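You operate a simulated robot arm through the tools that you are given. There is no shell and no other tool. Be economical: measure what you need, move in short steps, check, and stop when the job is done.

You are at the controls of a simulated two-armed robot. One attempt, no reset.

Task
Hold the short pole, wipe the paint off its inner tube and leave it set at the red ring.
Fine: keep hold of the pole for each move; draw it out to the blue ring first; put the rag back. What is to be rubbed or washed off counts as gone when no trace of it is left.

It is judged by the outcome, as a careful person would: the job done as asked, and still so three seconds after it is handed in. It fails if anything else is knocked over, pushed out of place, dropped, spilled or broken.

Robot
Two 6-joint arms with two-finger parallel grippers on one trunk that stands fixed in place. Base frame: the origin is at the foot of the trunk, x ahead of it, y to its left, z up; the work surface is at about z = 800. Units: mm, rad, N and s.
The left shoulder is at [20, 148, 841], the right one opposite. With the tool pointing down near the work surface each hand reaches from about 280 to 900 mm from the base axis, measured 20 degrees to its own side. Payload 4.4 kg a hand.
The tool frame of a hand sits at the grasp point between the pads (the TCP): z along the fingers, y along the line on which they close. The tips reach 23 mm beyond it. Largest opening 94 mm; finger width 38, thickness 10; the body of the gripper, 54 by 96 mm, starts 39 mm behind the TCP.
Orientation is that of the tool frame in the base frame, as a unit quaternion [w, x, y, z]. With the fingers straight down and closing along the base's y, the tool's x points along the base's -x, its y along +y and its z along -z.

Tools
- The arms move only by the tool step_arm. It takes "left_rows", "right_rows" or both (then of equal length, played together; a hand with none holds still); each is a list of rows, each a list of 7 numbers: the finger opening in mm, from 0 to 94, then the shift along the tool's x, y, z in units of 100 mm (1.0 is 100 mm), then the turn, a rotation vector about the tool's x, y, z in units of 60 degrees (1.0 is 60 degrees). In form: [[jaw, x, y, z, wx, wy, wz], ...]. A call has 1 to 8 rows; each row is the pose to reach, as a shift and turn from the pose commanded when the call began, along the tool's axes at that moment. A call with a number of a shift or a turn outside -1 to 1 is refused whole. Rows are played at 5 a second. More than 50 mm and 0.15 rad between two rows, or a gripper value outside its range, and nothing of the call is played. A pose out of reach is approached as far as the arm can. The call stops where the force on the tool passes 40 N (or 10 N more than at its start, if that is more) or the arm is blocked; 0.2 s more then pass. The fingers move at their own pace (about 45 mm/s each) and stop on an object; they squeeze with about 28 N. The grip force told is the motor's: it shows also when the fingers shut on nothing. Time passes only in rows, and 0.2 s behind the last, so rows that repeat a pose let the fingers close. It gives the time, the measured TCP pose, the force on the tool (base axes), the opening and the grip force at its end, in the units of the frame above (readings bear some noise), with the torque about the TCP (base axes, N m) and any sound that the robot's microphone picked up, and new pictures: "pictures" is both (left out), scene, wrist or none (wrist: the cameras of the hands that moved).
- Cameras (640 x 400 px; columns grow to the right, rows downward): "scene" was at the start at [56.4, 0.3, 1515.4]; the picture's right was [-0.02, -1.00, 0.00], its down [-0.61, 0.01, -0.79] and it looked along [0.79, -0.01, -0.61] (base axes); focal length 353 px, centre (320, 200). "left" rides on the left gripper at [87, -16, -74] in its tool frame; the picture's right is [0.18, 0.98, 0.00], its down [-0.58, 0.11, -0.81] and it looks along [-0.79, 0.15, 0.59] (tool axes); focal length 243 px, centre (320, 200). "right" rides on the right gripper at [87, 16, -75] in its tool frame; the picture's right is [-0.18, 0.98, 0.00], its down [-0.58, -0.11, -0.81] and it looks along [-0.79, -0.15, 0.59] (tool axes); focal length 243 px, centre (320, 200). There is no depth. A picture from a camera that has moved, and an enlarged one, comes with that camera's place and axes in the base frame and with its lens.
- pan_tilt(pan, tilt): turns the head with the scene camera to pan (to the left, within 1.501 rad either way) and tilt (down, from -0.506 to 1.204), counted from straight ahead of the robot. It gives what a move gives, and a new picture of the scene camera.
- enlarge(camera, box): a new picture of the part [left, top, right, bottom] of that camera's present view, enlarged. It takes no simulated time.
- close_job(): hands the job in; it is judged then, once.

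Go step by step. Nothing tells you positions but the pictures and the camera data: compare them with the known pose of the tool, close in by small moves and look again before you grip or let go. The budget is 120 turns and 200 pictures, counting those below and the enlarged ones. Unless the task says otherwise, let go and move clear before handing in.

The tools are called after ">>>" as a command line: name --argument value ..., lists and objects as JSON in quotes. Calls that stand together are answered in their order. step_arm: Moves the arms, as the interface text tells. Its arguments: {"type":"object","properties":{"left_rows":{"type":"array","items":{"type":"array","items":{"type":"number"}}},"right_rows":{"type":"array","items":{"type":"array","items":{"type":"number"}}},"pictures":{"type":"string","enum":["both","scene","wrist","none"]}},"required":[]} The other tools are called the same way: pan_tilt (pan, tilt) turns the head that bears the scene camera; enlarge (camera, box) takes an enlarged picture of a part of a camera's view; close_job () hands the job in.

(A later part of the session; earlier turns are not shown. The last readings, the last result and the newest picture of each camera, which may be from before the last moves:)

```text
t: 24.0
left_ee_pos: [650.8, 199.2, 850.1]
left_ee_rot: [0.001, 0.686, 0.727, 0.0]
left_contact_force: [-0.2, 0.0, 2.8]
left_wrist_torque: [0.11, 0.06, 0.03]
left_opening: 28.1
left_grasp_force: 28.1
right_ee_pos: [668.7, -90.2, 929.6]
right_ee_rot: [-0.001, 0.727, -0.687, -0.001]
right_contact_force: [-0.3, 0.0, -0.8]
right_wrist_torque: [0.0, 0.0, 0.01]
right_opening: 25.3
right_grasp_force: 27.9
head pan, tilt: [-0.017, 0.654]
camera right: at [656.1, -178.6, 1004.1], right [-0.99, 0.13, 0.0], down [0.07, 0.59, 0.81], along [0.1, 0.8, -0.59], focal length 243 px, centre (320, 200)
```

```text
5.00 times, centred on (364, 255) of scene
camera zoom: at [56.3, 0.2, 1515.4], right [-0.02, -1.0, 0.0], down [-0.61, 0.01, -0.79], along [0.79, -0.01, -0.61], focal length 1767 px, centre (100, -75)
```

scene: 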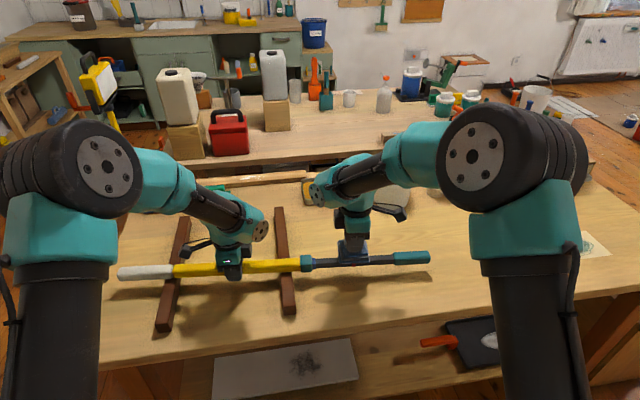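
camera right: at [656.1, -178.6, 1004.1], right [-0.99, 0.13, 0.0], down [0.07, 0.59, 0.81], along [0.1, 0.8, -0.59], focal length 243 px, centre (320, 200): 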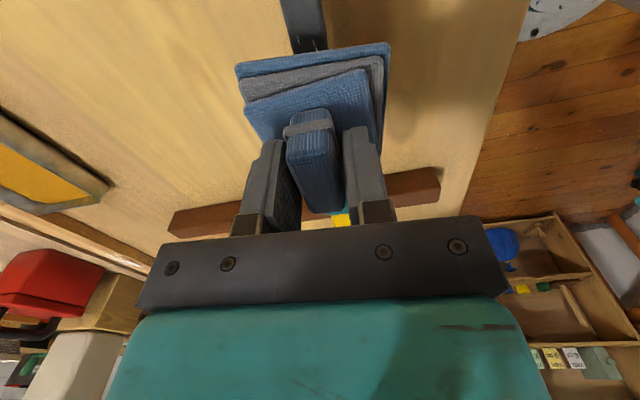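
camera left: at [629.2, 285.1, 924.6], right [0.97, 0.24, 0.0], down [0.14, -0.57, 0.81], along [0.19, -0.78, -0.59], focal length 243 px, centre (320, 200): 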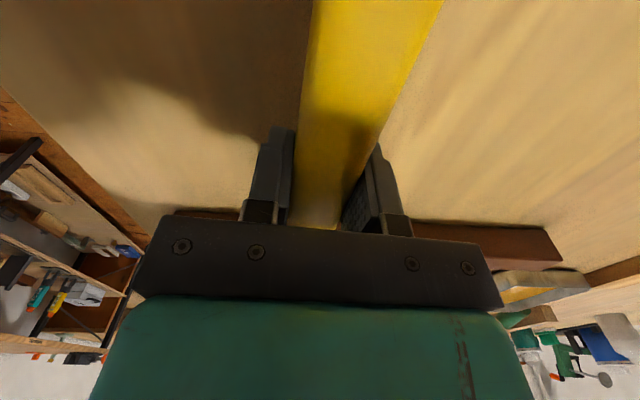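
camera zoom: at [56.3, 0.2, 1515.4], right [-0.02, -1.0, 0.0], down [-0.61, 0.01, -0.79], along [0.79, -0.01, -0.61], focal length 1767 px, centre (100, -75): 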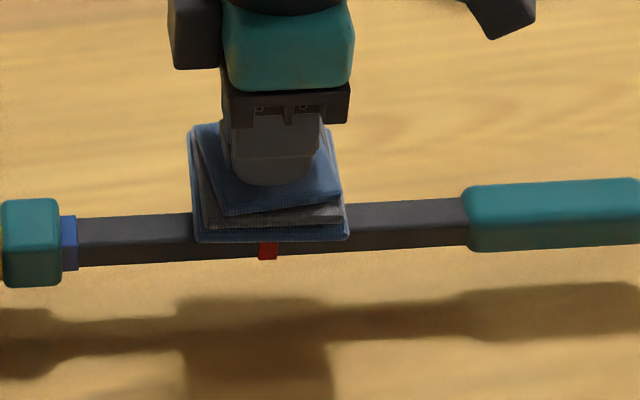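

Rag is centred over the ring. Descend slowly until contact.

>>> step_arm --right_rows '[[0, 0, 0, 0.05, 0, 0, 0], [0, 0, 0, 0.1, 0, 0, 0], [0, 0, 0, 0.14, 0, 0, 0], [0, 0, 0, 0.18, 0, 0, 0], [0, 0, 0, 0.22, 0, 0, 0]]' --pictures "none"

```text
t: 25.2
left_ee_pos: [652.4, 199.6, 849.2]
left_ee_rot: [0.0, 0.687, 0.727, 0.0]
left_contact_force: [0.6, -0.3, 1.9]
left_wrist_torque: [0.12, 0.03, 0.11]
left_opening: 27.9
left_grasp_force: 28.2
right_ee_pos: [666.8, -91.8, 907.9]
right_ee_rot: [-0.002, 0.728, -0.685, 0.0]
right_contact_force: [-1.2, -0.2, 2.0]
right_wrist_torque: [-0.04, -0.01, -0.03]
right_opening: 25.5
right_grasp_force: 27.9
head pan, tilt: [-0.017, 0.654]
```

>>> step_arm --right_rows '[[0, 0, 0, 0.02, 0, 0, 0], [0, 0, 0, 0.04, 0, 0, 0]]' --pictures "none"

>>> enlarge --camera "scene" --box '[300, 215, 428, 295]'

```text
t: 25.8
left_ee_pos: [652.0, 199.5, 850.9]
left_ee_rot: [0.001, 0.686, 0.727, 0.0]
left_contact_force: [-1.4, -2.6, 15.7]
left_wrist_torque: [0.76, 0.21, 0.12]
left_opening: 27.7
left_grasp_force: 28.1
right_ee_pos: [668.6, -92.7, 905.5]
right_ee_rot: [-0.003, 0.727, -0.687, 0.001]
right_contact_force: [-0.8, -1.0, 24.2]
right_wrist_torque: [0.5, 0.19, -0.08]
right_opening: 25.2
right_grasp_force: 27.6
head pan, tilt: [-0.017, 0.654]
```

```text
5.00 times, centred on (364, 255) of scene
camera zoom: at [55.7, 0.1, 1515.4], right [-0.02, -1.0, 0.0], down [-0.61, 0.01, -0.79], along [0.79, -0.01, -0.61], focal length 1767 px, centre (100, -75)
```

zoom: 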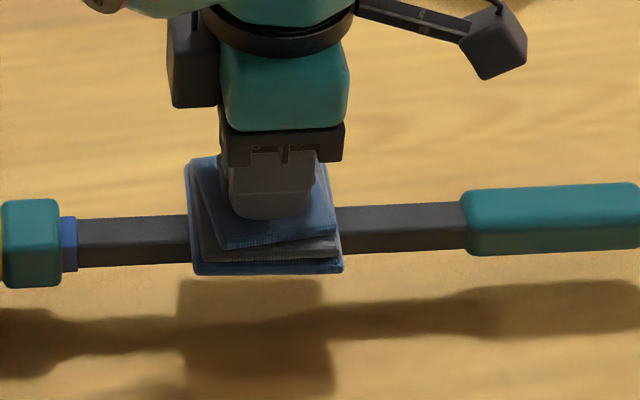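

Contact at about 24 N, a bit firm; ease 1.5 mm and stroke back and forth along the tube.

>>> step_arm --right_rows '[[0, 0, 0, -0.015, 0, 0, 0], [0, 0.2, 0, -0.015, 0, 0, 0], [0, 0.4, 0, -0.015, 0, 0, 0], [0, 0.2, 0, -0.015, 0, 0, 0], [0, 0, 0, -0.015, 0, 0, 0], [0, -0.2, 0, -0.015, 0, 0, 0], [0, -0.4, 0, -0.015, 0, 0, 0], [0, -0.2, 0, -0.015, 0, 0, 0]]' --pictures "none"

>>> step_arm --right_rows '[[0, 0.2, 0, 0, 0, 0, 0], [0, 0.4, 0, 0, 0, 0, 0], [0, 0.6, 0, 0, 0, 0, 0], [0, 0.4, 0, 0, 0, 0, 0], [0, 0.2, 0, 0, 0, 0, 0], [0, 0, 0, 0, 0, 0, 0], [0, -0.2, 0, 0, 0, 0, 0], [0, -0.5, 0, 0, 0, 0, 0]]' --pictures "none"

>>> enlarge --camera "scene" --box '[300, 215, 428, 295]'

```text
t: 27.6
left_ee_pos: [650.9, 199.5, 849.4]
left_ee_rot: [0.001, 0.686, 0.727, 0.0]
left_contact_force: [4.0, -2.5, 24.7]
left_wrist_torque: [0.3, 0.12, 0.8]
left_opening: 28.2
left_grasp_force: 27.6
right_ee_pos: [667.6, -71.7, 904.6]
right_ee_rot: [-0.002, 0.728, -0.686, 0.001]
right_contact_force: [-2.3, 0.3, 32.5]
right_wrist_torque: [0.37, 0.17, -0.08]
right_opening: 25.3
right_grasp_force: 28.0
head pan, tilt: [-0.017, 0.654]
```

```text
t: 29.4
left_ee_pos: [650.9, 202.3, 849.1]
left_ee_rot: [-0.002, 0.686, 0.728, -0.001]
left_contact_force: [1.0, 0.9, 2.3]
left_wrist_torque: [-0.52, -0.17, 0.0]
left_opening: 27.9
left_grasp_force: 27.7
right_ee_pos: [665.8, -29.5, 905.1]
right_ee_rot: [-0.001, 0.726, -0.688, 0.002]
right_contact_force: [0.2, -2.6, 2.6]
right_wrist_torque: [0.0, -0.07, -0.01]
right_opening: 25.5
right_grasp_force: 27.7
head pan, tilt: [-0.017, 0.654]
stopped in row 8 (right hand): the force on the tool passed its limit at 47 N (the readings are from after the stop); the commanded pose is now the measured one
```

```text
5.00 times, centred on (364, 255) of scene
camera zoom: at [56.3, 0.3, 1515.4], right [-0.02, -1.0, 0.0], down [-0.61, 0.01, -0.79], along [0.79, -0.01, -0.61], focal length 1767 px, centre (100, -75)
```

zoom: 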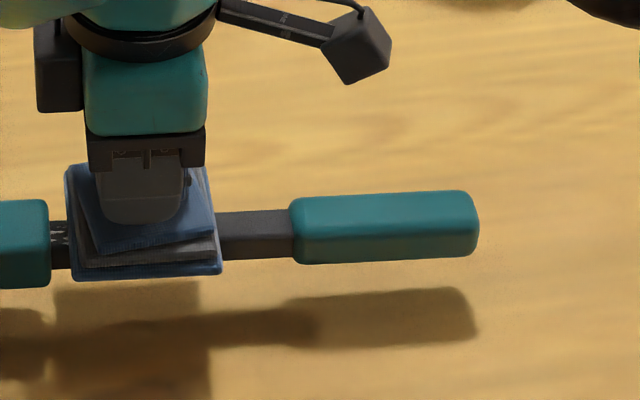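

The firm rubbing dragged the inner tube inward by friction. I'll lift the rag and look at the tube's state.

>>> step_arm --right_rows '[[0, 0, 0, -0.2, 0, 0, 0], [0, 0, 0, -0.5, 0, 0, 0], [0, 0.3, -0.3, -0.8, 0, 0, 0], [0, 0.6, -0.7, -0.8, 0, 0, 0], [0, 0.9, -1.0, -0.8, 0, 0, 0]]' --pictures "none"

>>> enlarge --camera "scene" --box '[290, 225, 418, 305]'

```text
refused: row 3 steps farther than a row can; nothing moved
```

```text
5.00 times, centred on (354, 265) of scene
camera zoom: at [56.3, 0.3, 1515.4], right [-0.02, -1.0, 0.0], down [-0.61, 0.01, -0.79], along [0.79, -0.01, -0.61], focal length 1767 px, centre (150, -125)
```

zoom: 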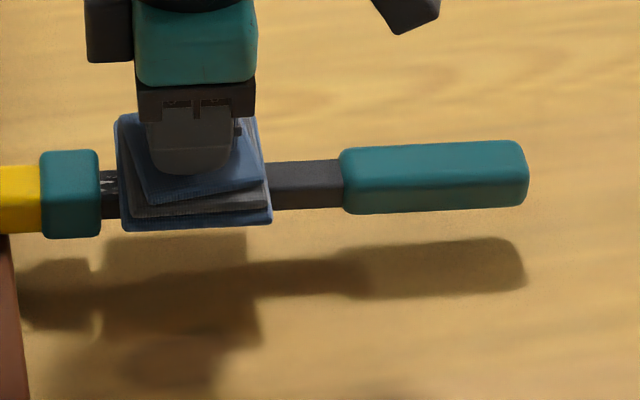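

>>> step_arm --right_rows '[[0, 0, 0, -0.2, 0, 0, 0], [0, 0, 0, -0.5, 0, 0, 0], [0, 0.2, -0.2, -0.8, 0, 0, 0], [0, 0.4, -0.5, -0.8, 0, 0, 0], [0, 0.6, -0.8, -0.8, 0, 0, 0]]' --pictures "none"

>>> enlarge --camera "scene" --box '[290, 235, 370, 285]'

```text
t: 30.6
left_ee_pos: [650.8, 202.0, 849.5]
left_ee_rot: [-0.002, 0.686, 0.728, -0.001]
left_contact_force: [-1.6, 0.0, 2.8]
left_wrist_torque: [-0.66, -0.08, -0.24]
left_opening: 27.8
left_grasp_force: 27.7
right_ee_pos: [750.1, -84.7, 984.9]
right_ee_rot: [-0.001, 0.726, -0.688, 0.002]
right_contact_force: [-0.5, 0.1, -1.4]
right_wrist_torque: [-0.02, -0.02, 0.0]
right_opening: 25.5
right_grasp_force: 28.0
head pan, tilt: [-0.017, 0.654]
```

```text
8.00 times, centred on (330, 260) of scene
camera zoom: at [56.2, 0.3, 1515.4], right [-0.02, -1.0, 0.0], down [-0.61, 0.01, -0.79], along [0.79, -0.01, -0.61], focal length 2828 px, centre (240, -280)
```

zoom: 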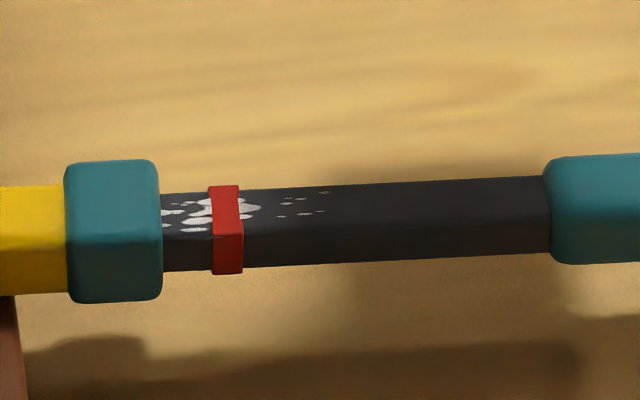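

Paint is basically untouched; the tube just moved with the rag. I'll instead rub only outward (−y), so the tube goes to its outer stop and the rag slides; first set the rag down between paint and grip.

>>> step_arm --right_rows '[[0, -0.1, 0.4, 0, 0, 0, 0], [0, -0.216, 0.82, 0, 0, 0, 0], [0, -0.216, 0.82, 0.4, 0, 0, 0], [0, -0.216, 0.82, 0.68, 0, 0, 0], [0, -0.216, 0.82, 0.74, 0, 0, 0], [0, -0.216, 0.82, 0.77, 0, 0, 0], [0, -0.216, 0.82, 0.78, 0, 0, 0]]' --pictures "none"

>>> enlarge --camera "scene" --box '[300, 215, 428, 295]'

```text
t: 32.2
left_ee_pos: [649.4, 202.7, 850.9]
left_ee_rot: [-0.001, 0.686, 0.727, 0.0]
left_contact_force: [-2.5, -1.0, 12.1]
left_wrist_torque: [0.84, 0.24, -0.11]
left_opening: 28.1
left_grasp_force: 28.0
right_ee_pos: [666.9, -67.6, 909.6]
right_ee_rot: [-0.001, 0.726, -0.687, 0.003]
right_contact_force: [-1.9, -0.1, 17.0]
right_wrist_torque: [-0.75, -0.16, -0.12]
right_opening: 25.2
right_grasp_force: 28.0
head pan, tilt: [-0.017, 0.654]
```

```text
5.00 times, centred on (364, 255) of scene
camera zoom: at [55.8, 0.2, 1515.4], right [-0.02, -1.0, 0.0], down [-0.61, 0.01, -0.79], along [0.79, -0.01, -0.61], focal length 1767 px, centre (100, -75)
```

zoom: 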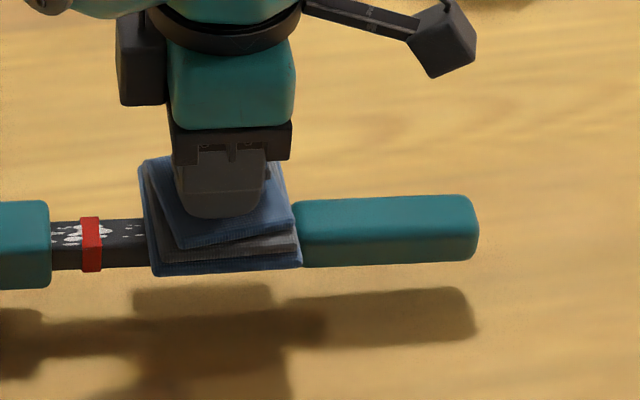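

>>> step_arm --right_rows '[[0, 0.12, 0, 0, 0, 0, 0], [0, 0.24, 0, 0, 0, 0, 0], [0, 0.36, 0, 0, 0, 0, 0], [0, 0.48, 0, 0, 0, 0, 0], [0, 0.6, 0, 0, 0, 0, 0], [0, 0.72, 0, 0, 0, 0, 0], [0, 0.84, 0, 0, 0, 0, 0]]' --pictures "none"

>>> enlarge --camera "scene" --box '[300, 215, 460, 315]'

```text
t: 33.9
left_ee_pos: [650.3, 202.7, 850.3]
left_ee_rot: [-0.001, 0.685, 0.728, -0.001]
left_contact_force: [1.1, -2.8, 19.5]
left_wrist_torque: [-0.43, -0.13, 0.09]
left_opening: 27.9
left_grasp_force: 27.6
right_ee_pos: [671.7, -152.6, 906.9]
right_ee_rot: [-0.001, 0.726, -0.687, 0.001]
right_contact_force: [0.2, 4.4, 10.1]
right_wrist_torque: [-0.23, -0.03, 0.05]
right_opening: 25.3
right_grasp_force: 27.8
head pan, tilt: [-0.017, 0.654]
```

```text
4.00 times, centred on (380, 265) of scene
camera zoom: at [55.9, 0.2, 1515.4], right [-0.02, -1.0, 0.0], down [-0.61, 0.01, -0.79], along [0.79, -0.01, -0.61], focal length 1414 px, centre (80, -60)
```

zoom: 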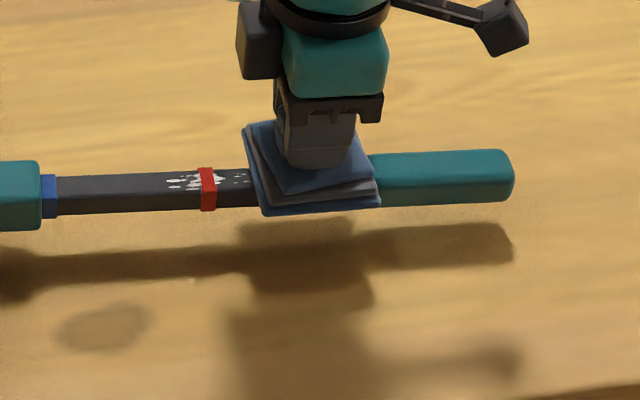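

The rag pushed the tube back out exactly to the blue ring. Now lift, go to the inward side of the paint, and stroke outward.

>>> step_arm --right_rows '[[0, 0, 0, -0.2, 0, 0, 0], [0, -0.35, 0, -0.25, 0, 0, 0], [0, -0.7, 0, -0.25, 0, 0, 0], [0, -1.0, 0, -0.25, 0, 0, 0], [0, -1.0, 0, -0.08, 0, 0, 0], [0, -1.0, 0, -0.03, 0, 0, 0], [0, -1.0, 0, 0.0, 0, 0, 0]]' --pictures "none"

>>> step_arm --right_rows '[[0, 0.1, 0, 0, 0, 0, 0], [0, 0.2, 0, 0, 0, 0, 0], [0, 0.3, 0, 0, 0, 0, 0], [0, 0.4, 0, 0, 0, 0, 0], [0, 0.5, 0, 0, 0, 0, 0], [0, 0.6, 0, 0, 0, 0, 0], [0, 0.7, 0, 0, 0, 0, 0], [0, 0.8, 0, 0, 0, 0, 0]]' --pictures "none"

>>> enlarge --camera "scene" --box '[300, 215, 460, 315]'

```text
t: 35.5
left_ee_pos: [650.1, 203.2, 848.1]
left_ee_rot: [-0.002, 0.686, 0.728, -0.001]
left_contact_force: [0.5, 0.2, -6.6]
left_wrist_torque: [0.94, 0.04, 0.19]
left_opening: 28.1
left_grasp_force: 27.9
right_ee_pos: [666.0, -51.8, 906.1]
right_ee_rot: [-0.001, 0.727, -0.687, 0.002]
right_contact_force: [-1.7, 0.0, 2.9]
right_wrist_torque: [0.12, 0.11, 0.0]
right_opening: 25.5
right_grasp_force: 28.4
head pan, tilt: [-0.017, 0.654]
```

```text
t: 37.2
left_ee_pos: [651.0, 203.3, 849.3]
left_ee_rot: [-0.002, 0.686, 0.728, 0.0]
left_contact_force: [-0.1, 0.8, -3.7]
left_wrist_torque: [0.16, 0.03, 0.01]
left_opening: 28.0
left_grasp_force: 28.3
right_ee_pos: [670.1, -132.8, 906.5]
right_ee_rot: [0.0, 0.727, -0.687, 0.002]
right_contact_force: [1.0, 0.0, -1.0]
right_wrist_torque: [-0.01, 0.03, 0.01]
right_opening: 25.3
right_grasp_force: 27.9
head pan, tilt: [-0.017, 0.654]
```

```text
4.00 times, centred on (380, 265) of scene
camera zoom: at [56.5, 0.4, 1515.4], right [-0.02, -1.0, 0.0], down [-0.61, 0.01, -0.79], along [0.79, -0.01, -0.61], focal length 1414 px, centre (80, -60)
```

zoom: 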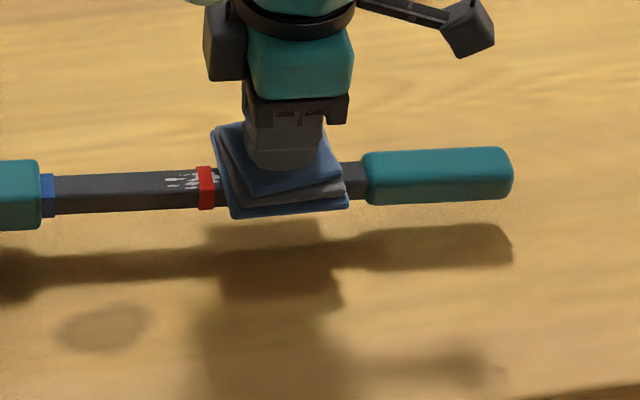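

>>> enlarge --camera "scene" --box '[320, 235, 400, 285]'

```text
8.00 times, centred on (360, 260) of scene
camera zoom: at [56.5, 0.4, 1515.4], right [-0.02, -1.0, 0.0], down [-0.61, 0.01, -0.79], along [0.79, -0.01, -0.61], focal length 2828 px, centre (0, -280)
```

zoom: 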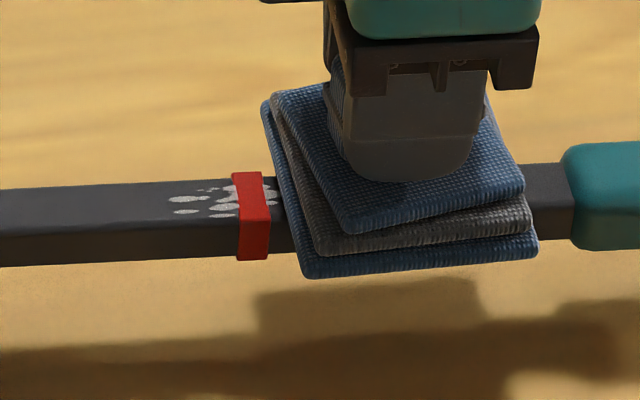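

The paint has faded. Repeat outward strokes with slightly more pressure.

>>> step_arm --right_rows '[[0, 0, 0, -0.15, 0, 0, 0], [0, -0.4, 0, -0.15, 0, 0, 0], [0, -0.8, 0, -0.15, 0, 0, 0], [0, -0.8, 0, -0.03, 0, 0, 0], [0, -0.8, 0, 0.015, 0, 0, 0]]' --pictures "none"

>>> step_arm --right_rows '[[0, 0.1, 0, 0.002, 0, 0, 0], [0, 0.2, 0, 0.005, 0, 0, 0], [0, 0.3, 0, 0.007, 0, 0, 0], [0, 0.4, 0, 0.01, 0, 0, 0], [0, 0.5, 0, 0.012, 0, 0, 0], [0, 0.6, 0, 0.015, 0, 0, 0], [0, 0.7, 0, 0.017, 0, 0, 0], [0, 0.8, 0, 0.02, 0, 0, 0]]' --pictures "none"

>>> enlarge --camera "scene" --box '[300, 235, 400, 295]'

```text
t: 38.5
left_ee_pos: [651.1, 203.3, 848.6]
left_ee_rot: [-0.002, 0.686, 0.728, -0.001]
left_contact_force: [1.4, -1.4, -4.5]
left_wrist_torque: [0.93, 0.0, 0.23]
left_opening: 28.0
left_grasp_force: 28.4
right_ee_pos: [665.7, -52.5, 904.9]
right_ee_rot: [-0.002, 0.727, -0.687, 0.002]
right_contact_force: [-2.3, 0.9, 5.7]
right_wrist_torque: [0.37, 0.15, 0.05]
right_opening: 25.1
right_grasp_force: 28.7
head pan, tilt: [-0.017, 0.654]
```

```text
t: 40.2
left_ee_pos: [650.5, 202.8, 849.2]
left_ee_rot: [-0.002, 0.685, 0.728, 0.0]
left_contact_force: [0.7, -2.2, 3.2]
left_wrist_torque: [0.6, -0.01, -0.24]
left_opening: 27.8
left_grasp_force: 28.4
right_ee_pos: [670.6, -131.2, 903.5]
right_ee_rot: [0.0, 0.727, -0.687, 0.002]
right_contact_force: [0.6, 3.5, 8.3]
right_wrist_torque: [0.54, -0.01, -0.03]
right_opening: 25.2
right_grasp_force: 27.8
head pan, tilt: [-0.017, 0.654]
```

```text
6.40 times, centred on (350, 265) of scene
camera zoom: at [56.2, 0.3, 1515.4], right [-0.02, -1.0, 0.0], down [-0.61, 0.01, -0.79], along [0.79, -0.01, -0.61], focal length 2262 px, centre (128, -216)
```

zoom: 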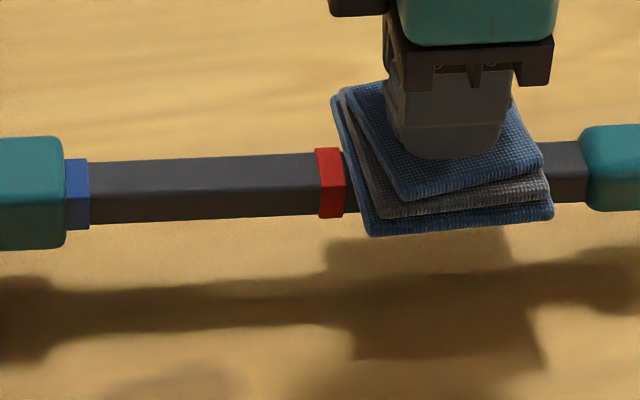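

Paint left of the ring is gone. One more full stroke, then lift aside to inspect.

>>> step_arm --right_rows '[[0, 0, 0, -0.15, 0, 0, 0], [0, -0.4, 0, -0.15, 0, 0, 0], [0, -0.7, 0, -0.15, 0, 0, 0], [0, -0.7, 0, -0.05, 0, 0, 0], [0, -0.7, 0, 0.0, 0, 0, 0]]' --pictures "none"

>>> step_arm --right_rows '[[0, 0.1, 0, 0.002, 0, 0, 0], [0, 0.2, 0, 0.005, 0, 0, 0], [0, 0.3, 0, 0.007, 0, 0, 0], [0, 0.4, 0, 0.01, 0, 0, 0], [0, 0.5, 0, 0.012, 0, 0, 0], [0, 0.6, 0, 0.012, 0, 0, 0], [0, 0.7, 0, 0.012, 0, 0, 0], [0, 0.8, 0, 0.012, 0, 0, 0]]' --pictures "none"

>>> step_arm --right_rows '[[0, 0, 0, -0.2, 0, 0, 0], [0, 0, 0, -0.45, 0, 0, 0], [0, 0.35, 0, -0.45, 0, 0, 0], [0, 0.7, 0, -0.45, 0, 0, 0], [0, 1.0, 0, -0.45, 0, 0, 0]]' --pictures "wrist"

>>> enlarge --camera "scene" --box '[300, 235, 400, 295]'

>>> enlarge --camera "scene" --box '[336, 245, 384, 275]'

```text
t: 41.5
left_ee_pos: [649.7, 202.8, 850.3]
left_ee_rot: [-0.002, 0.685, 0.729, 0.0]
left_contact_force: [1.6, -0.2, 4.0]
left_wrist_torque: [0.48, -0.02, 0.67]
left_opening: 27.9
left_grasp_force: 27.5
right_ee_pos: [665.6, -62.7, 905.9]
right_ee_rot: [-0.002, 0.726, -0.688, 0.002]
right_contact_force: [-3.5, -0.2, 15.8]
right_wrist_torque: [0.63, 0.22, 0.12]
right_opening: 24.9
right_grasp_force: 27.9
head pan, tilt: [-0.017, 0.654]
```

```text
t: 43.2
left_ee_pos: [649.5, 203.6, 848.1]
left_ee_rot: [-0.001, 0.686, 0.728, 0.0]
left_contact_force: [1.3, -3.0, 20.5]
left_wrist_torque: [-0.51, -0.09, 0.22]
left_opening: 28.3
left_grasp_force: 28.0
right_ee_pos: [670.0, -140.4, 901.5]
right_ee_rot: [-0.001, 0.726, -0.688, 0.002]
right_contact_force: [-0.4, 5.3, 12.2]
right_wrist_torque: [0.03, -0.03, -0.06]
right_opening: 24.8
right_grasp_force: 27.8
head pan, tilt: [-0.017, 0.654]
```

```text
t: 44.5
left_ee_pos: [649.6, 202.3, 849.3]
left_ee_rot: [-0.001, 0.686, 0.727, -0.001]
left_contact_force: [-0.6, 0.3, -3.3]
left_wrist_torque: [0.21, -0.02, 0.0]
left_opening: 27.9
left_grasp_force: 27.8
right_ee_pos: [675.4, -240.2, 948.7]
right_ee_rot: [-0.001, 0.726, -0.687, 0.001]
right_contact_force: [-0.1, 0.3, 0.1]
right_wrist_torque: [-0.02, 0.02, 0.0]
right_opening: 24.7
right_grasp_force: 28.1
head pan, tilt: [-0.017, 0.654]
camera right: at [664.5, -327.0, 1023.3], right [-0.99, 0.13, 0.0], down [0.07, 0.59, 0.81], along [0.11, 0.8, -0.59], focal length 243 px, centre (320, 200)
```

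right: 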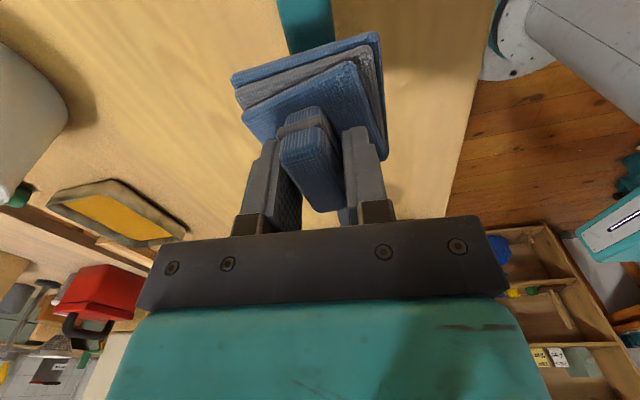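

```text
6.40 times, centred on (350, 265) of scene
camera zoom: at [56.5, 0.5, 1515.4], right [-0.02, -1.0, 0.0], down [-0.61, 0.01, -0.79], along [0.79, -0.01, -0.61], focal length 2262 px, centre (128, -216)
```

zoom: 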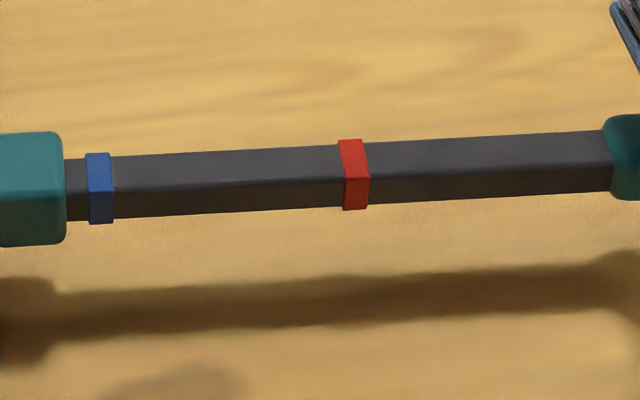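

```text
13.33 times, centred on (360, 260) of scene
camera zoom: at [56.5, 0.5, 1515.4], right [-0.02, -1.0, 0.0], down [-0.61, 0.01, -0.79], along [0.79, -0.01, -0.61], focal length 4713 px, centre (-213, -600)
```

zoom: 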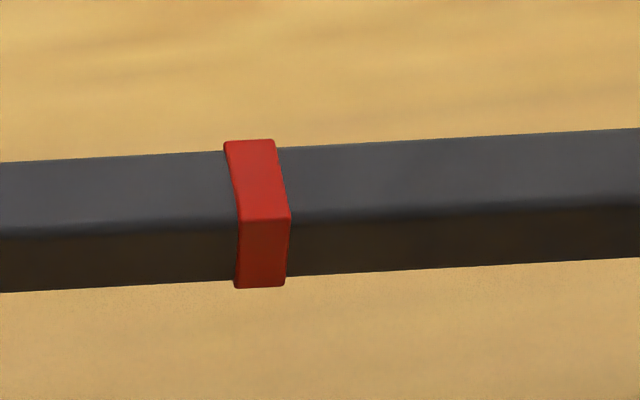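

It looks clean. For certainty, one more light outward stroke.

>>> step_arm --right_rows '[[0, -0.35, 0, 0, 0, 0, 0], [0, -0.7, 0, 0, 0, 0, 0], [0, -1.0, 0, 0, 0, 0, 0]]' --pictures "none"

>>> step_arm --right_rows '[[0, -0.4, 0, 0, 0, 0, 0], [0, -0.8, 0, 0, 0, 0, 0], [0, -0.8, 0, 0.25, 0, 0, 0], [0, -0.8, 0, 0.38, 0, 0, 0], [0, -0.8, 0, 0.42, 0, 0, 0], [0, -0.8, 0, 0.435, 0, 0, 0]]' --pictures "none"

>>> step_arm --right_rows '[[0, 0.1, 0, 0.002, 0, 0, 0], [0, 0.2, 0, 0.005, 0, 0, 0], [0, 0.3, 0, 0.007, 0, 0, 0], [0, 0.4, 0, 0.01, 0, 0, 0], [0, 0.5, 0, 0.012, 0, 0, 0], [0, 0.6, 0, 0.015, 0, 0, 0], [0, 0.7, 0, 0.017, 0, 0, 0], [0, 0.8, 0, 0.02, 0, 0, 0]]' --pictures "none"

>>> step_arm --right_rows '[[0, 0, 0, -0.2, 0, 0, 0], [0, 0, 0, -0.45, 0, 0, 0], [0, 0.3, -0.3, -0.45, 0, 0, 0], [0, 0.6, -0.6, -0.45, 0, 0, 0], [0, 0.9, -0.9, -0.45, 0, 0, 0]]' --pictures "wrist"

>>> enlarge --camera "scene" --box '[300, 235, 400, 295]'

```text
t: 45.2
left_ee_pos: [651.3, 203.0, 848.9]
left_ee_rot: [-0.002, 0.686, 0.728, 0.0]
left_contact_force: [-0.2, 0.4, -2.3]
left_wrist_torque: [0.26, 0.01, -0.01]
left_opening: 27.6
left_grasp_force: 28.1
right_ee_pos: [671.1, -139.5, 948.8]
right_ee_rot: [-0.001, 0.726, -0.688, 0.003]
right_contact_force: [0.4, -1.2, -1.1]
right_wrist_torque: [0.03, 0.04, -0.01]
right_opening: 24.9
right_grasp_force: 27.5
head pan, tilt: [-0.017, 0.654]
```

```text
t: 46.6
left_ee_pos: [649.8, 202.5, 849.9]
left_ee_rot: [-0.002, 0.687, 0.727, 0.0]
left_contact_force: [-2.3, -2.9, 7.4]
left_wrist_torque: [0.95, 0.08, 0.01]
left_opening: 28.0
left_grasp_force: 28.3
right_ee_pos: [667.2, -60.9, 905.2]
right_ee_rot: [-0.001, 0.725, -0.688, 0.003]
right_contact_force: [-2.6, 2.9, 17.7]
right_wrist_torque: [0.17, 0.1, -0.13]
right_opening: 24.7
right_grasp_force: 27.8
head pan, tilt: [-0.017, 0.654]
```

```text
t: 48.5
left_ee_pos: [649.8, 203.6, 850.3]
left_ee_rot: [-0.001, 0.686, 0.728, 0.0]
left_contact_force: [2.0, -6.1, 24.8]
left_wrist_torque: [-0.09, 0.02, 0.04]
left_opening: 28.1
left_grasp_force: 27.5
right_ee_pos: [669.6, -142.7, 901.0]
right_ee_rot: [-0.001, 0.726, -0.687, 0.002]
right_contact_force: [0.5, 6.7, 17.1]
right_wrist_torque: [0.23, -0.14, -0.09]
right_opening: 24.6
right_grasp_force: 28.0
head pan, tilt: [-0.017, 0.654]
```

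```text
t: 49.6
left_ee_pos: [651.5, 202.0, 848.9]
left_ee_rot: [-0.001, 0.686, 0.728, -0.001]
left_contact_force: [0.4, 1.3, -3.0]
left_wrist_torque: [0.2, 0.03, 0.03]
left_opening: 28.0
left_grasp_force: 28.1
right_ee_pos: [764.4, -227.8, 944.4]
right_ee_rot: [-0.001, 0.726, -0.687, 0.002]
right_contact_force: [0.0, 0.3, -0.5]
right_wrist_torque: [-0.04, 0.01, 0.01]
right_opening: 24.6
right_grasp_force: 28.1
head pan, tilt: [-0.017, 0.654]
camera right: at [753.2, -314.7, 1019.1], right [-0.99, 0.13, 0.0], down [0.07, 0.59, 0.81], along [0.11, 0.8, -0.59], focal length 243 px, centre (320, 200)
```

right: 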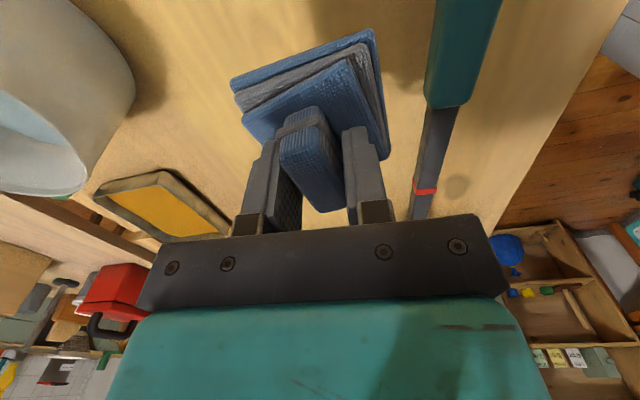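

```text
6.40 times, centred on (350, 265) of scene
camera zoom: at [56.2, 0.5, 1515.4], right [-0.02, -1.0, 0.0], down [-0.61, 0.01, -0.79], along [0.79, -0.01, -0.61], focal length 2262 px, centre (128, -216)
```

zoom: 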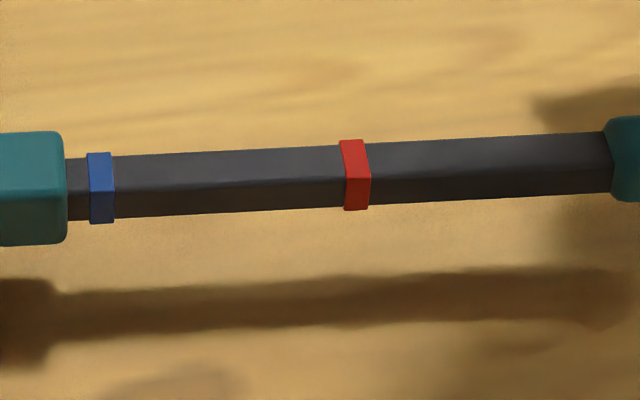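

Front and top are clean; check the far side in the wrist view.

>>> enlarge --camera "right" --box '[390, 90, 490, 220]'

```text
3.08 times, centred on (440, 155) of right
camera zoom: at [753.2, -314.7, 1019.1], right [-0.99, 0.13, 0.0], down [0.07, 0.59, 0.81], along [0.11, 0.8, -0.59], focal length 746 px, centre (-49, 338)
```

zoom: 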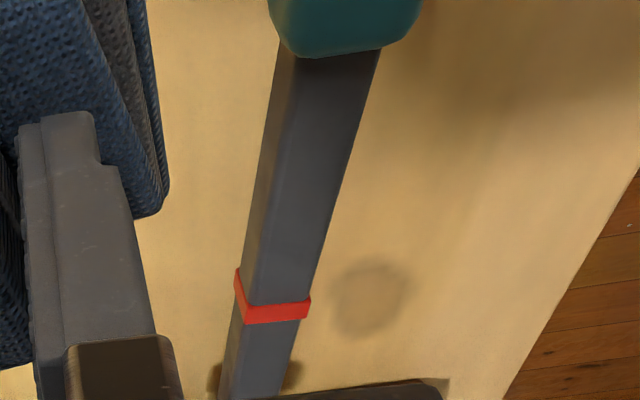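

All sides visible are clean. Now return the rag to its place at about (793.8, −447.4), compensating its slight yaw slip (~9°) in the grip.

>>> step_arm --right_rows '[[0, 0.3, -0.03, 0, 0, 0, 0], [0, 0.6, -0.05, 0, 0, 0, 0], [0, 1.0, -0.08, 0, 0, 0, 0]]' --pictures "none"

>>> step_arm --right_rows '[[0, 0.4, -0.03, 0, 0, 0, 0.03], [0, 0.8, -0.06, 0, 0, 0, 0.06], [0, 1.0, -0.08, 0.1, 0, 0, 0.085]]' --pictures "none"

```text
t: 50.5
left_ee_pos: [650.0, 202.0, 849.1]
left_ee_rot: [-0.001, 0.685, 0.728, 0.0]
left_contact_force: [0.7, 0.6, -2.4]
left_wrist_torque: [0.19, 0.0, 0.02]
left_opening: 28.0
left_grasp_force: 28.3
right_ee_pos: [779.3, -325.3, 947.5]
right_ee_rot: [-0.001, 0.727, -0.687, 0.002]
right_contact_force: [-0.7, -0.6, 0.3]
right_wrist_torque: [-0.03, 0.04, 0.0]
right_opening: 24.5
right_grasp_force: 27.8
head pan, tilt: [-0.017, 0.654]
```

```text
t: 51.2
left_ee_pos: [650.1, 202.7, 849.2]
left_ee_rot: [-0.003, 0.686, 0.728, -0.001]
left_contact_force: [-0.1, 0.3, -1.8]
left_wrist_torque: [0.19, 0.02, 0.03]
left_opening: 27.8
left_grasp_force: 28.4
right_ee_pos: [793.8, -424.6, 937.8]
right_ee_rot: [0.0, -0.695, 0.719, -0.002]
right_contact_force: [0.1, 1.2, 0.4]
right_wrist_torque: [-0.01, 0.0, 0.01]
right_opening: 24.7
right_grasp_force: 28.0
head pan, tilt: [-0.017, 0.654]
```

>>> step_arm --right_rows '[[0, 0.23, -0.01, 0.1, 0, 0, 0], [0, 0.23, -0.01, 0.4, 0, 0, 0], [0, 0.23, -0.01, 0.7, 0, 0, 0], [0, 0.23, -0.01, 0.8, 0, 0, 0]]' --pictures "wrist"

>>> enlarge --camera "scene" --box '[430, 205, 510, 265]'

```text
t: 52.2
left_ee_pos: [650.2, 203.1, 848.7]
left_ee_rot: [-0.002, 0.685, 0.728, -0.001]
left_contact_force: [0.2, -0.5, -2.4]
left_wrist_torque: [0.2, 0.0, -0.05]
left_opening: 27.8
left_grasp_force: 27.6
right_ee_pos: [792.3, -448.5, 858.6]
right_ee_rot: [0.001, -0.695, 0.719, -0.002]
right_contact_force: [0.4, -0.5, 0.0]
right_wrist_torque: [0.01, 0.03, 0.02]
right_opening: 24.4
right_grasp_force: 28.1
head pan, tilt: [-0.017, 0.654]
camera right: at [772.9, -534.6, 932.1], right [-0.98, 0.22, 0.0], down [0.13, 0.58, 0.81], along [0.18, 0.79, -0.59], focal length 243 px, centre (320, 200)
```

right: 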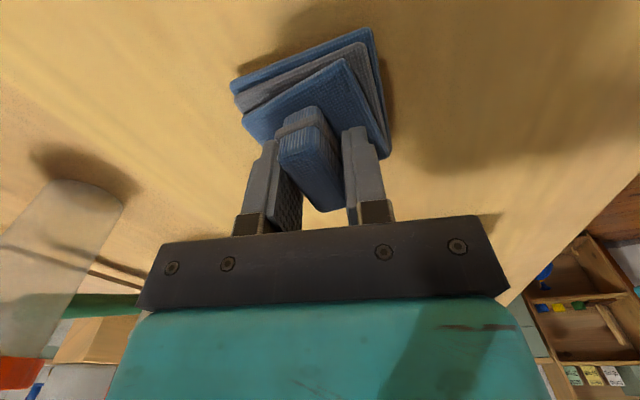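

```text
6.67 times, centred on (470, 235) of scene
camera zoom: at [56.4, 0.3, 1515.4], right [-0.02, -1.0, 0.0], down [-0.61, 0.01, -0.79], along [0.79, -0.01, -0.61], focal length 2356 px, centre (-680, -33)
```

zoom: 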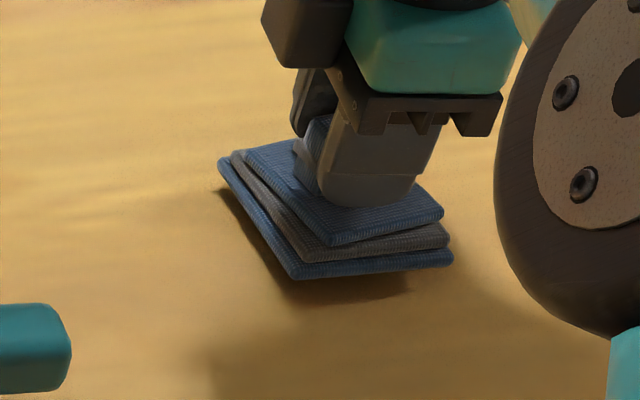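

Orientation matches the original; correct about 4 mm in x and y and set down.

>>> step_arm --right_rows '[[0, -0.04, -0.03, 0.04, 0, 0, 0], [0, -0.04, -0.03, 0.08, 0, 0, 0], [0, -0.04, -0.03, 0.1, 0, 0, 0], [0, -0.04, -0.03, 0.11, 0, 0, 0]]' --pictures "none"

>>> enlarge --camera "scene" --box '[430, 205, 510, 265]'

```text
t: 53.2
left_ee_pos: [650.8, 204.0, 850.6]
left_ee_rot: [-0.002, 0.686, 0.727, -0.001]
left_contact_force: [-0.2, 0.0, -2.4]
left_wrist_torque: [0.21, 0.01, -0.01]
left_opening: 27.8
left_grasp_force: 27.8
right_ee_pos: [795.4, -444.3, 848.6]
right_ee_rot: [0.001, -0.695, 0.719, -0.004]
right_contact_force: [-3.8, 5.2, 24.8]
right_wrist_torque: [-0.73, 0.17, -0.16]
right_opening: 24.5
right_grasp_force: 28.3
head pan, tilt: [-0.017, 0.654]
```

```text
6.67 times, centred on (470, 235) of scene
camera zoom: at [55.9, 0.7, 1515.4], right [-0.02, -1.0, 0.0], down [-0.61, 0.01, -0.79], along [0.79, -0.01, -0.61], focal length 2356 px, centre (-680, -33)
```

zoom: 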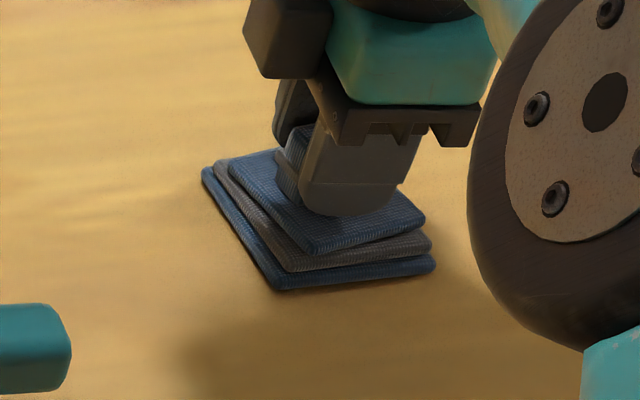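

>>> step_arm --right_rows '[[0, 0, 0, -0.03, 0, 0, 0], [0, 0.03, 0, -0.03, 0, 0, 0.04], [0, 0.03, 0, -0.01, 0, 0, 0.04], [0, 0.03, 0, -0.003, 0, 0, 0.04]]' --pictures "none"

>>> step_arm --right_rows '[[30, 0, 0, 0, 0, 0, 0], [45, 0, 0, 0, 0, 0, 0], [60, 0, 0, 0, 0, 0, 0], [60, 0, 0, 0, 0, 0, 0], [60, 0, 0, -0.2, 0, 0, 0], [60, 0, 0, -0.5, 0, 0, 0], [94, 0, 0, -0.9, 0, 0, 0]]' --pictures "wrist"

>>> enlarge --camera "scene" --box '[430, 205, 510, 265]'

```text
t: 54.2
left_ee_pos: [649.6, 202.1, 849.2]
left_ee_rot: [-0.002, 0.686, 0.728, -0.001]
left_contact_force: [0.0, -0.1, -3.9]
left_wrist_torque: [0.2, 0.03, -0.02]
left_opening: 28.0
left_grasp_force: 28.8
right_ee_pos: [796.4, -447.0, 848.4]
right_ee_rot: [0.002, -0.68, 0.733, -0.003]
right_contact_force: [-5.9, 9.6, 31.8]
right_wrist_torque: [0.28, 0.23, -0.17]
right_opening: 24.1
right_grasp_force: 28.4
head pan, tilt: [-0.017, 0.654]
```

```text
t: 55.9
left_ee_pos: [649.9, 203.3, 848.4]
left_ee_rot: [-0.002, 0.686, 0.727, 0.0]
left_contact_force: [0.0, -0.5, -3.6]
left_wrist_torque: [0.24, 0.0, 0.02]
left_opening: 27.9
left_grasp_force: 27.7
right_ee_pos: [795.2, -446.3, 934.8]
right_ee_rot: [0.002, -0.68, 0.733, -0.001]
right_contact_force: [-0.2, -0.3, -0.7]
right_wrist_torque: [-0.01, 0.0, 0.0]
right_opening: 93.7
right_grasp_force: 0.9
head pan, tilt: [-0.017, 0.654]
camera right: at [771.9, -531.7, 1010.5], right [-0.97, 0.26, 0.0], down [0.15, 0.57, 0.81], along [0.21, 0.78, -0.59], focal length 243 px, centre (320, 200)
```

right: 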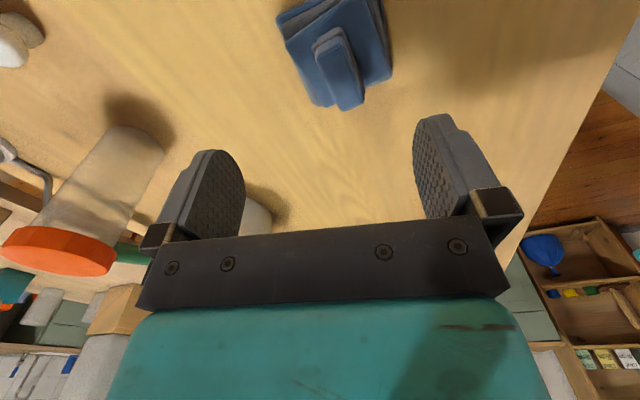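

```text
6.67 times, centred on (470, 235) of scene
camera zoom: at [56.8, 0.2, 1515.4], right [-0.02, -1.0, 0.0], down [-0.61, 0.01, -0.79], along [0.79, -0.01, -0.61], focal length 2356 px, centre (-680, -33)
```

zoom: 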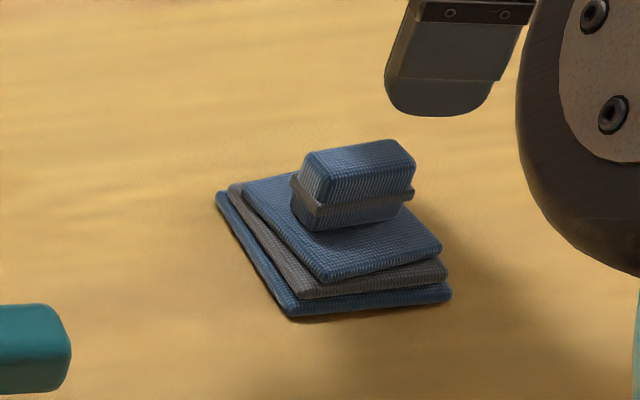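

The rag settled ~13 mm nearer me than its original spot. I'll look closely and correct it.

>>> enlarge --camera "right" --box '[266, 0, 410, 120]'

```text
3.33 times, centred on (338, 60) of right
camera zoom: at [771.9, -531.7, 1010.5], right [-0.97, 0.26, 0.0], down [0.15, 0.57, 0.81], along [0.21, 0.78, -0.59], focal length 809 px, centre (260, 667)
```

zoom: 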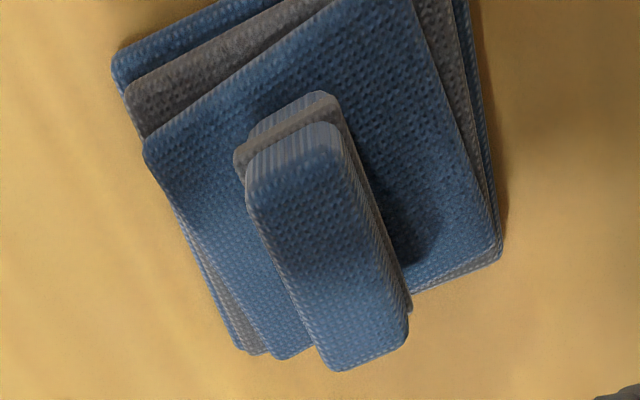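

Bump now centred (779,−446), yaw 10°. Regrasp it, shift +13 mm in x.

>>> step_arm --right_rows '[[70, 0.01, 0.08, 0.2, 0, 0, -0.12], [60, 0.01, 0.16, 0.4, 0, 0, -0.239], [60, 0.01, 0.16, 0.7, 0, 0, -0.239], [60, 0.01, 0.16, 0.84, 0, 0, -0.239]]' --pictures "wrist"

```text
t: 56.9
left_ee_pos: [650.8, 202.2, 849.0]
left_ee_rot: [-0.002, 0.686, 0.728, -0.001]
left_contact_force: [0.2, -0.7, -2.2]
left_wrist_torque: [0.22, 0.01, 0.01]
left_opening: 28.1
left_grasp_force: 28.0
right_ee_pos: [778.8, -447.6, 852.4]
right_ee_rot: [-0.001, 0.767, -0.642, 0.003]
right_contact_force: [-0.7, 0.2, 0.3]
right_wrist_torque: [-0.02, 0.01, -0.03]
right_opening: 59.9
right_grasp_force: 0.0
head pan, tilt: [-0.017, 0.654]
camera right: at [778.1, -535.3, 927.5], right [-1.0, 0.01, 0.0], down [0.0, 0.59, 0.81], along [0.01, 0.81, -0.59], focal length 243 px, centre (320, 200)
```

right: 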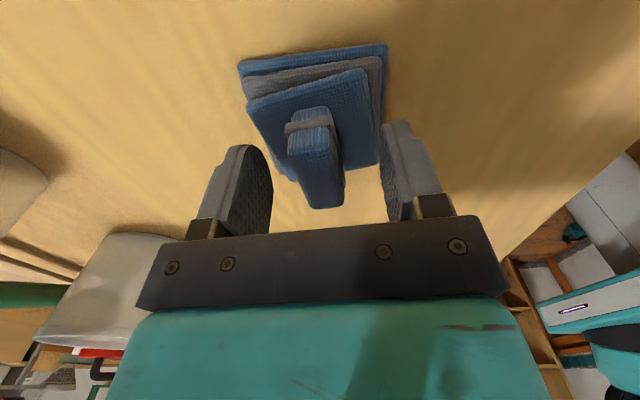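

>>> step_arm --right_rows '[[60, 0, 0, 0.04, 0, 0, 0], [40, 0, 0, 0.04, 0, 0, 0], [0, 0, 0, 0.04, 0, 0, 0], [0, 0, 0, 0.04, 0, 0, 0], [0, 0, 0, 0.04, 0, 0, 0], [0, 0, 0, 0.0, 0, 0, 0], [0, -0.02, -0.13, 0.0, 0, 0, 0.045], [0, -0.02, -0.13, 0.0, 0, 0, 0.045]]' --pictures "none"

>>> enlarge --camera "scene" --box '[430, 205, 510, 265]'

```text
t: 58.6
left_ee_pos: [650.7, 203.0, 849.2]
left_ee_rot: [-0.001, 0.686, 0.728, 0.0]
left_contact_force: [0.2, -0.4, -3.3]
left_wrist_torque: [0.23, 0.02, 0.0]
left_opening: 27.6
left_grasp_force: 27.7
right_ee_pos: [793.0, -441.5, 852.2]
right_ee_rot: [-0.001, 0.751, -0.661, 0.002]
right_contact_force: [0.4, 0.8, -0.3]
right_wrist_torque: [0.02, 0.02, -0.02]
right_opening: 25.3
right_grasp_force: 27.9
head pan, tilt: [-0.017, 0.654]
```

```text
6.67 times, centred on (470, 235) of scene
camera zoom: at [56.5, 0.3, 1515.4], right [-0.02, -1.0, 0.0], down [-0.61, 0.01, -0.79], along [0.79, -0.01, -0.61], focal length 2356 px, centre (-680, -33)
```

zoom: 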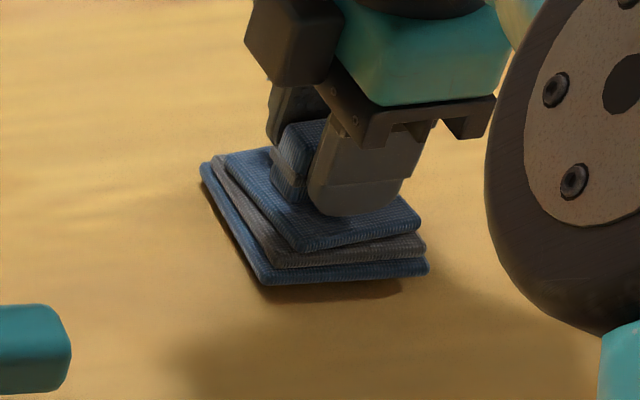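

Shift 5.5 mm toward −y and lower.

>>> step_arm --right_rows '[[0, 0.055, 0.007, 0.0, 0, 0, 0], [0, 0.055, 0.007, 0.02, 0, 0, 0], [0, 0.055, 0.007, 0.037, 0, 0, 0], [0, 0.055, 0.007, 0.037, 0, 0, 0]]' --pictures "none"

>>> enlarge --camera "scene" --box '[430, 205, 510, 265]'

```text
t: 59.6
left_ee_pos: [651.1, 203.3, 848.7]
left_ee_rot: [-0.002, 0.685, 0.728, 0.0]
left_contact_force: [0.2, 0.2, -2.3]
left_wrist_torque: [0.2, 0.02, -0.02]
left_opening: 27.8
left_grasp_force: 27.9
right_ee_pos: [792.7, -448.5, 849.5]
right_ee_rot: [0.0, 0.751, -0.66, 0.002]
right_contact_force: [-0.1, -0.7, -0.8]
right_wrist_torque: [0.01, 0.01, 0.03]
right_opening: 25.3
right_grasp_force: 28.0
head pan, tilt: [-0.017, 0.654]
```

```text
6.67 times, centred on (470, 235) of scene
camera zoom: at [56.5, 0.3, 1515.4], right [-0.02, -1.0, 0.0], down [-0.61, 0.01, -0.79], along [0.79, -0.01, -0.61], focal length 2356 px, centre (-680, -33)
```

zoom: 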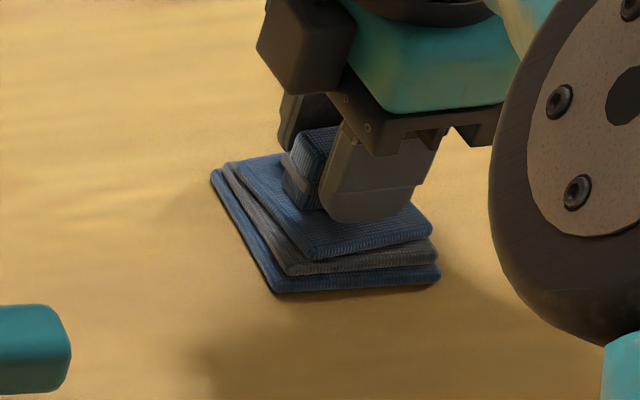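

Matches the original pose. Release and rise.

>>> step_arm --right_rows '[[26, 0, 0, 0, 0, 0, 0], [30, 0, 0, 0, 0, 0, 0], [45, 0, 0, 0, 0, 0, 0], [60, 0, 0, 0, 0, 0, 0], [60, 0, 0, -0.2, 0, 0, 0], [60, 0, 0, -0.6, 0, 0, 0], [94, 0, 0, -1.0, 0, 0, 0]]' --pictures "none"

>>> enlarge --camera "scene" --box '[430, 205, 510, 265]'

```text
t: 61.2
left_ee_pos: [650.8, 201.9, 848.5]
left_ee_rot: [-0.002, 0.686, 0.728, -0.001]
left_contact_force: [1.0, -0.1, -4.3]
left_wrist_torque: [0.19, 0.03, -0.01]
left_opening: 27.9
left_grasp_force: 27.9
right_ee_pos: [791.0, -449.2, 949.7]
right_ee_rot: [-0.001, 0.751, -0.66, 0.002]
right_contact_force: [0.6, 0.1, -0.3]
right_wrist_torque: [-0.01, 0.03, -0.02]
right_opening: 94.0
right_grasp_force: 0.6
head pan, tilt: [-0.017, 0.654]
```

```text
6.67 times, centred on (470, 235) of scene
camera zoom: at [56.8, 0.2, 1515.4], right [-0.02, -1.0, 0.0], down [-0.61, 0.01, -0.79], along [0.79, -0.01, -0.61], focal length 2356 px, centre (-680, -33)
```

zoom: 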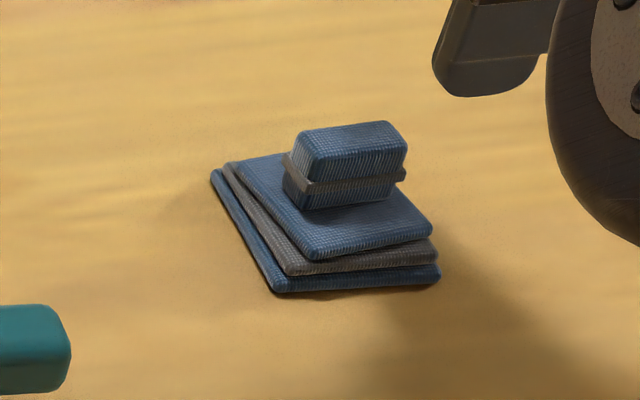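

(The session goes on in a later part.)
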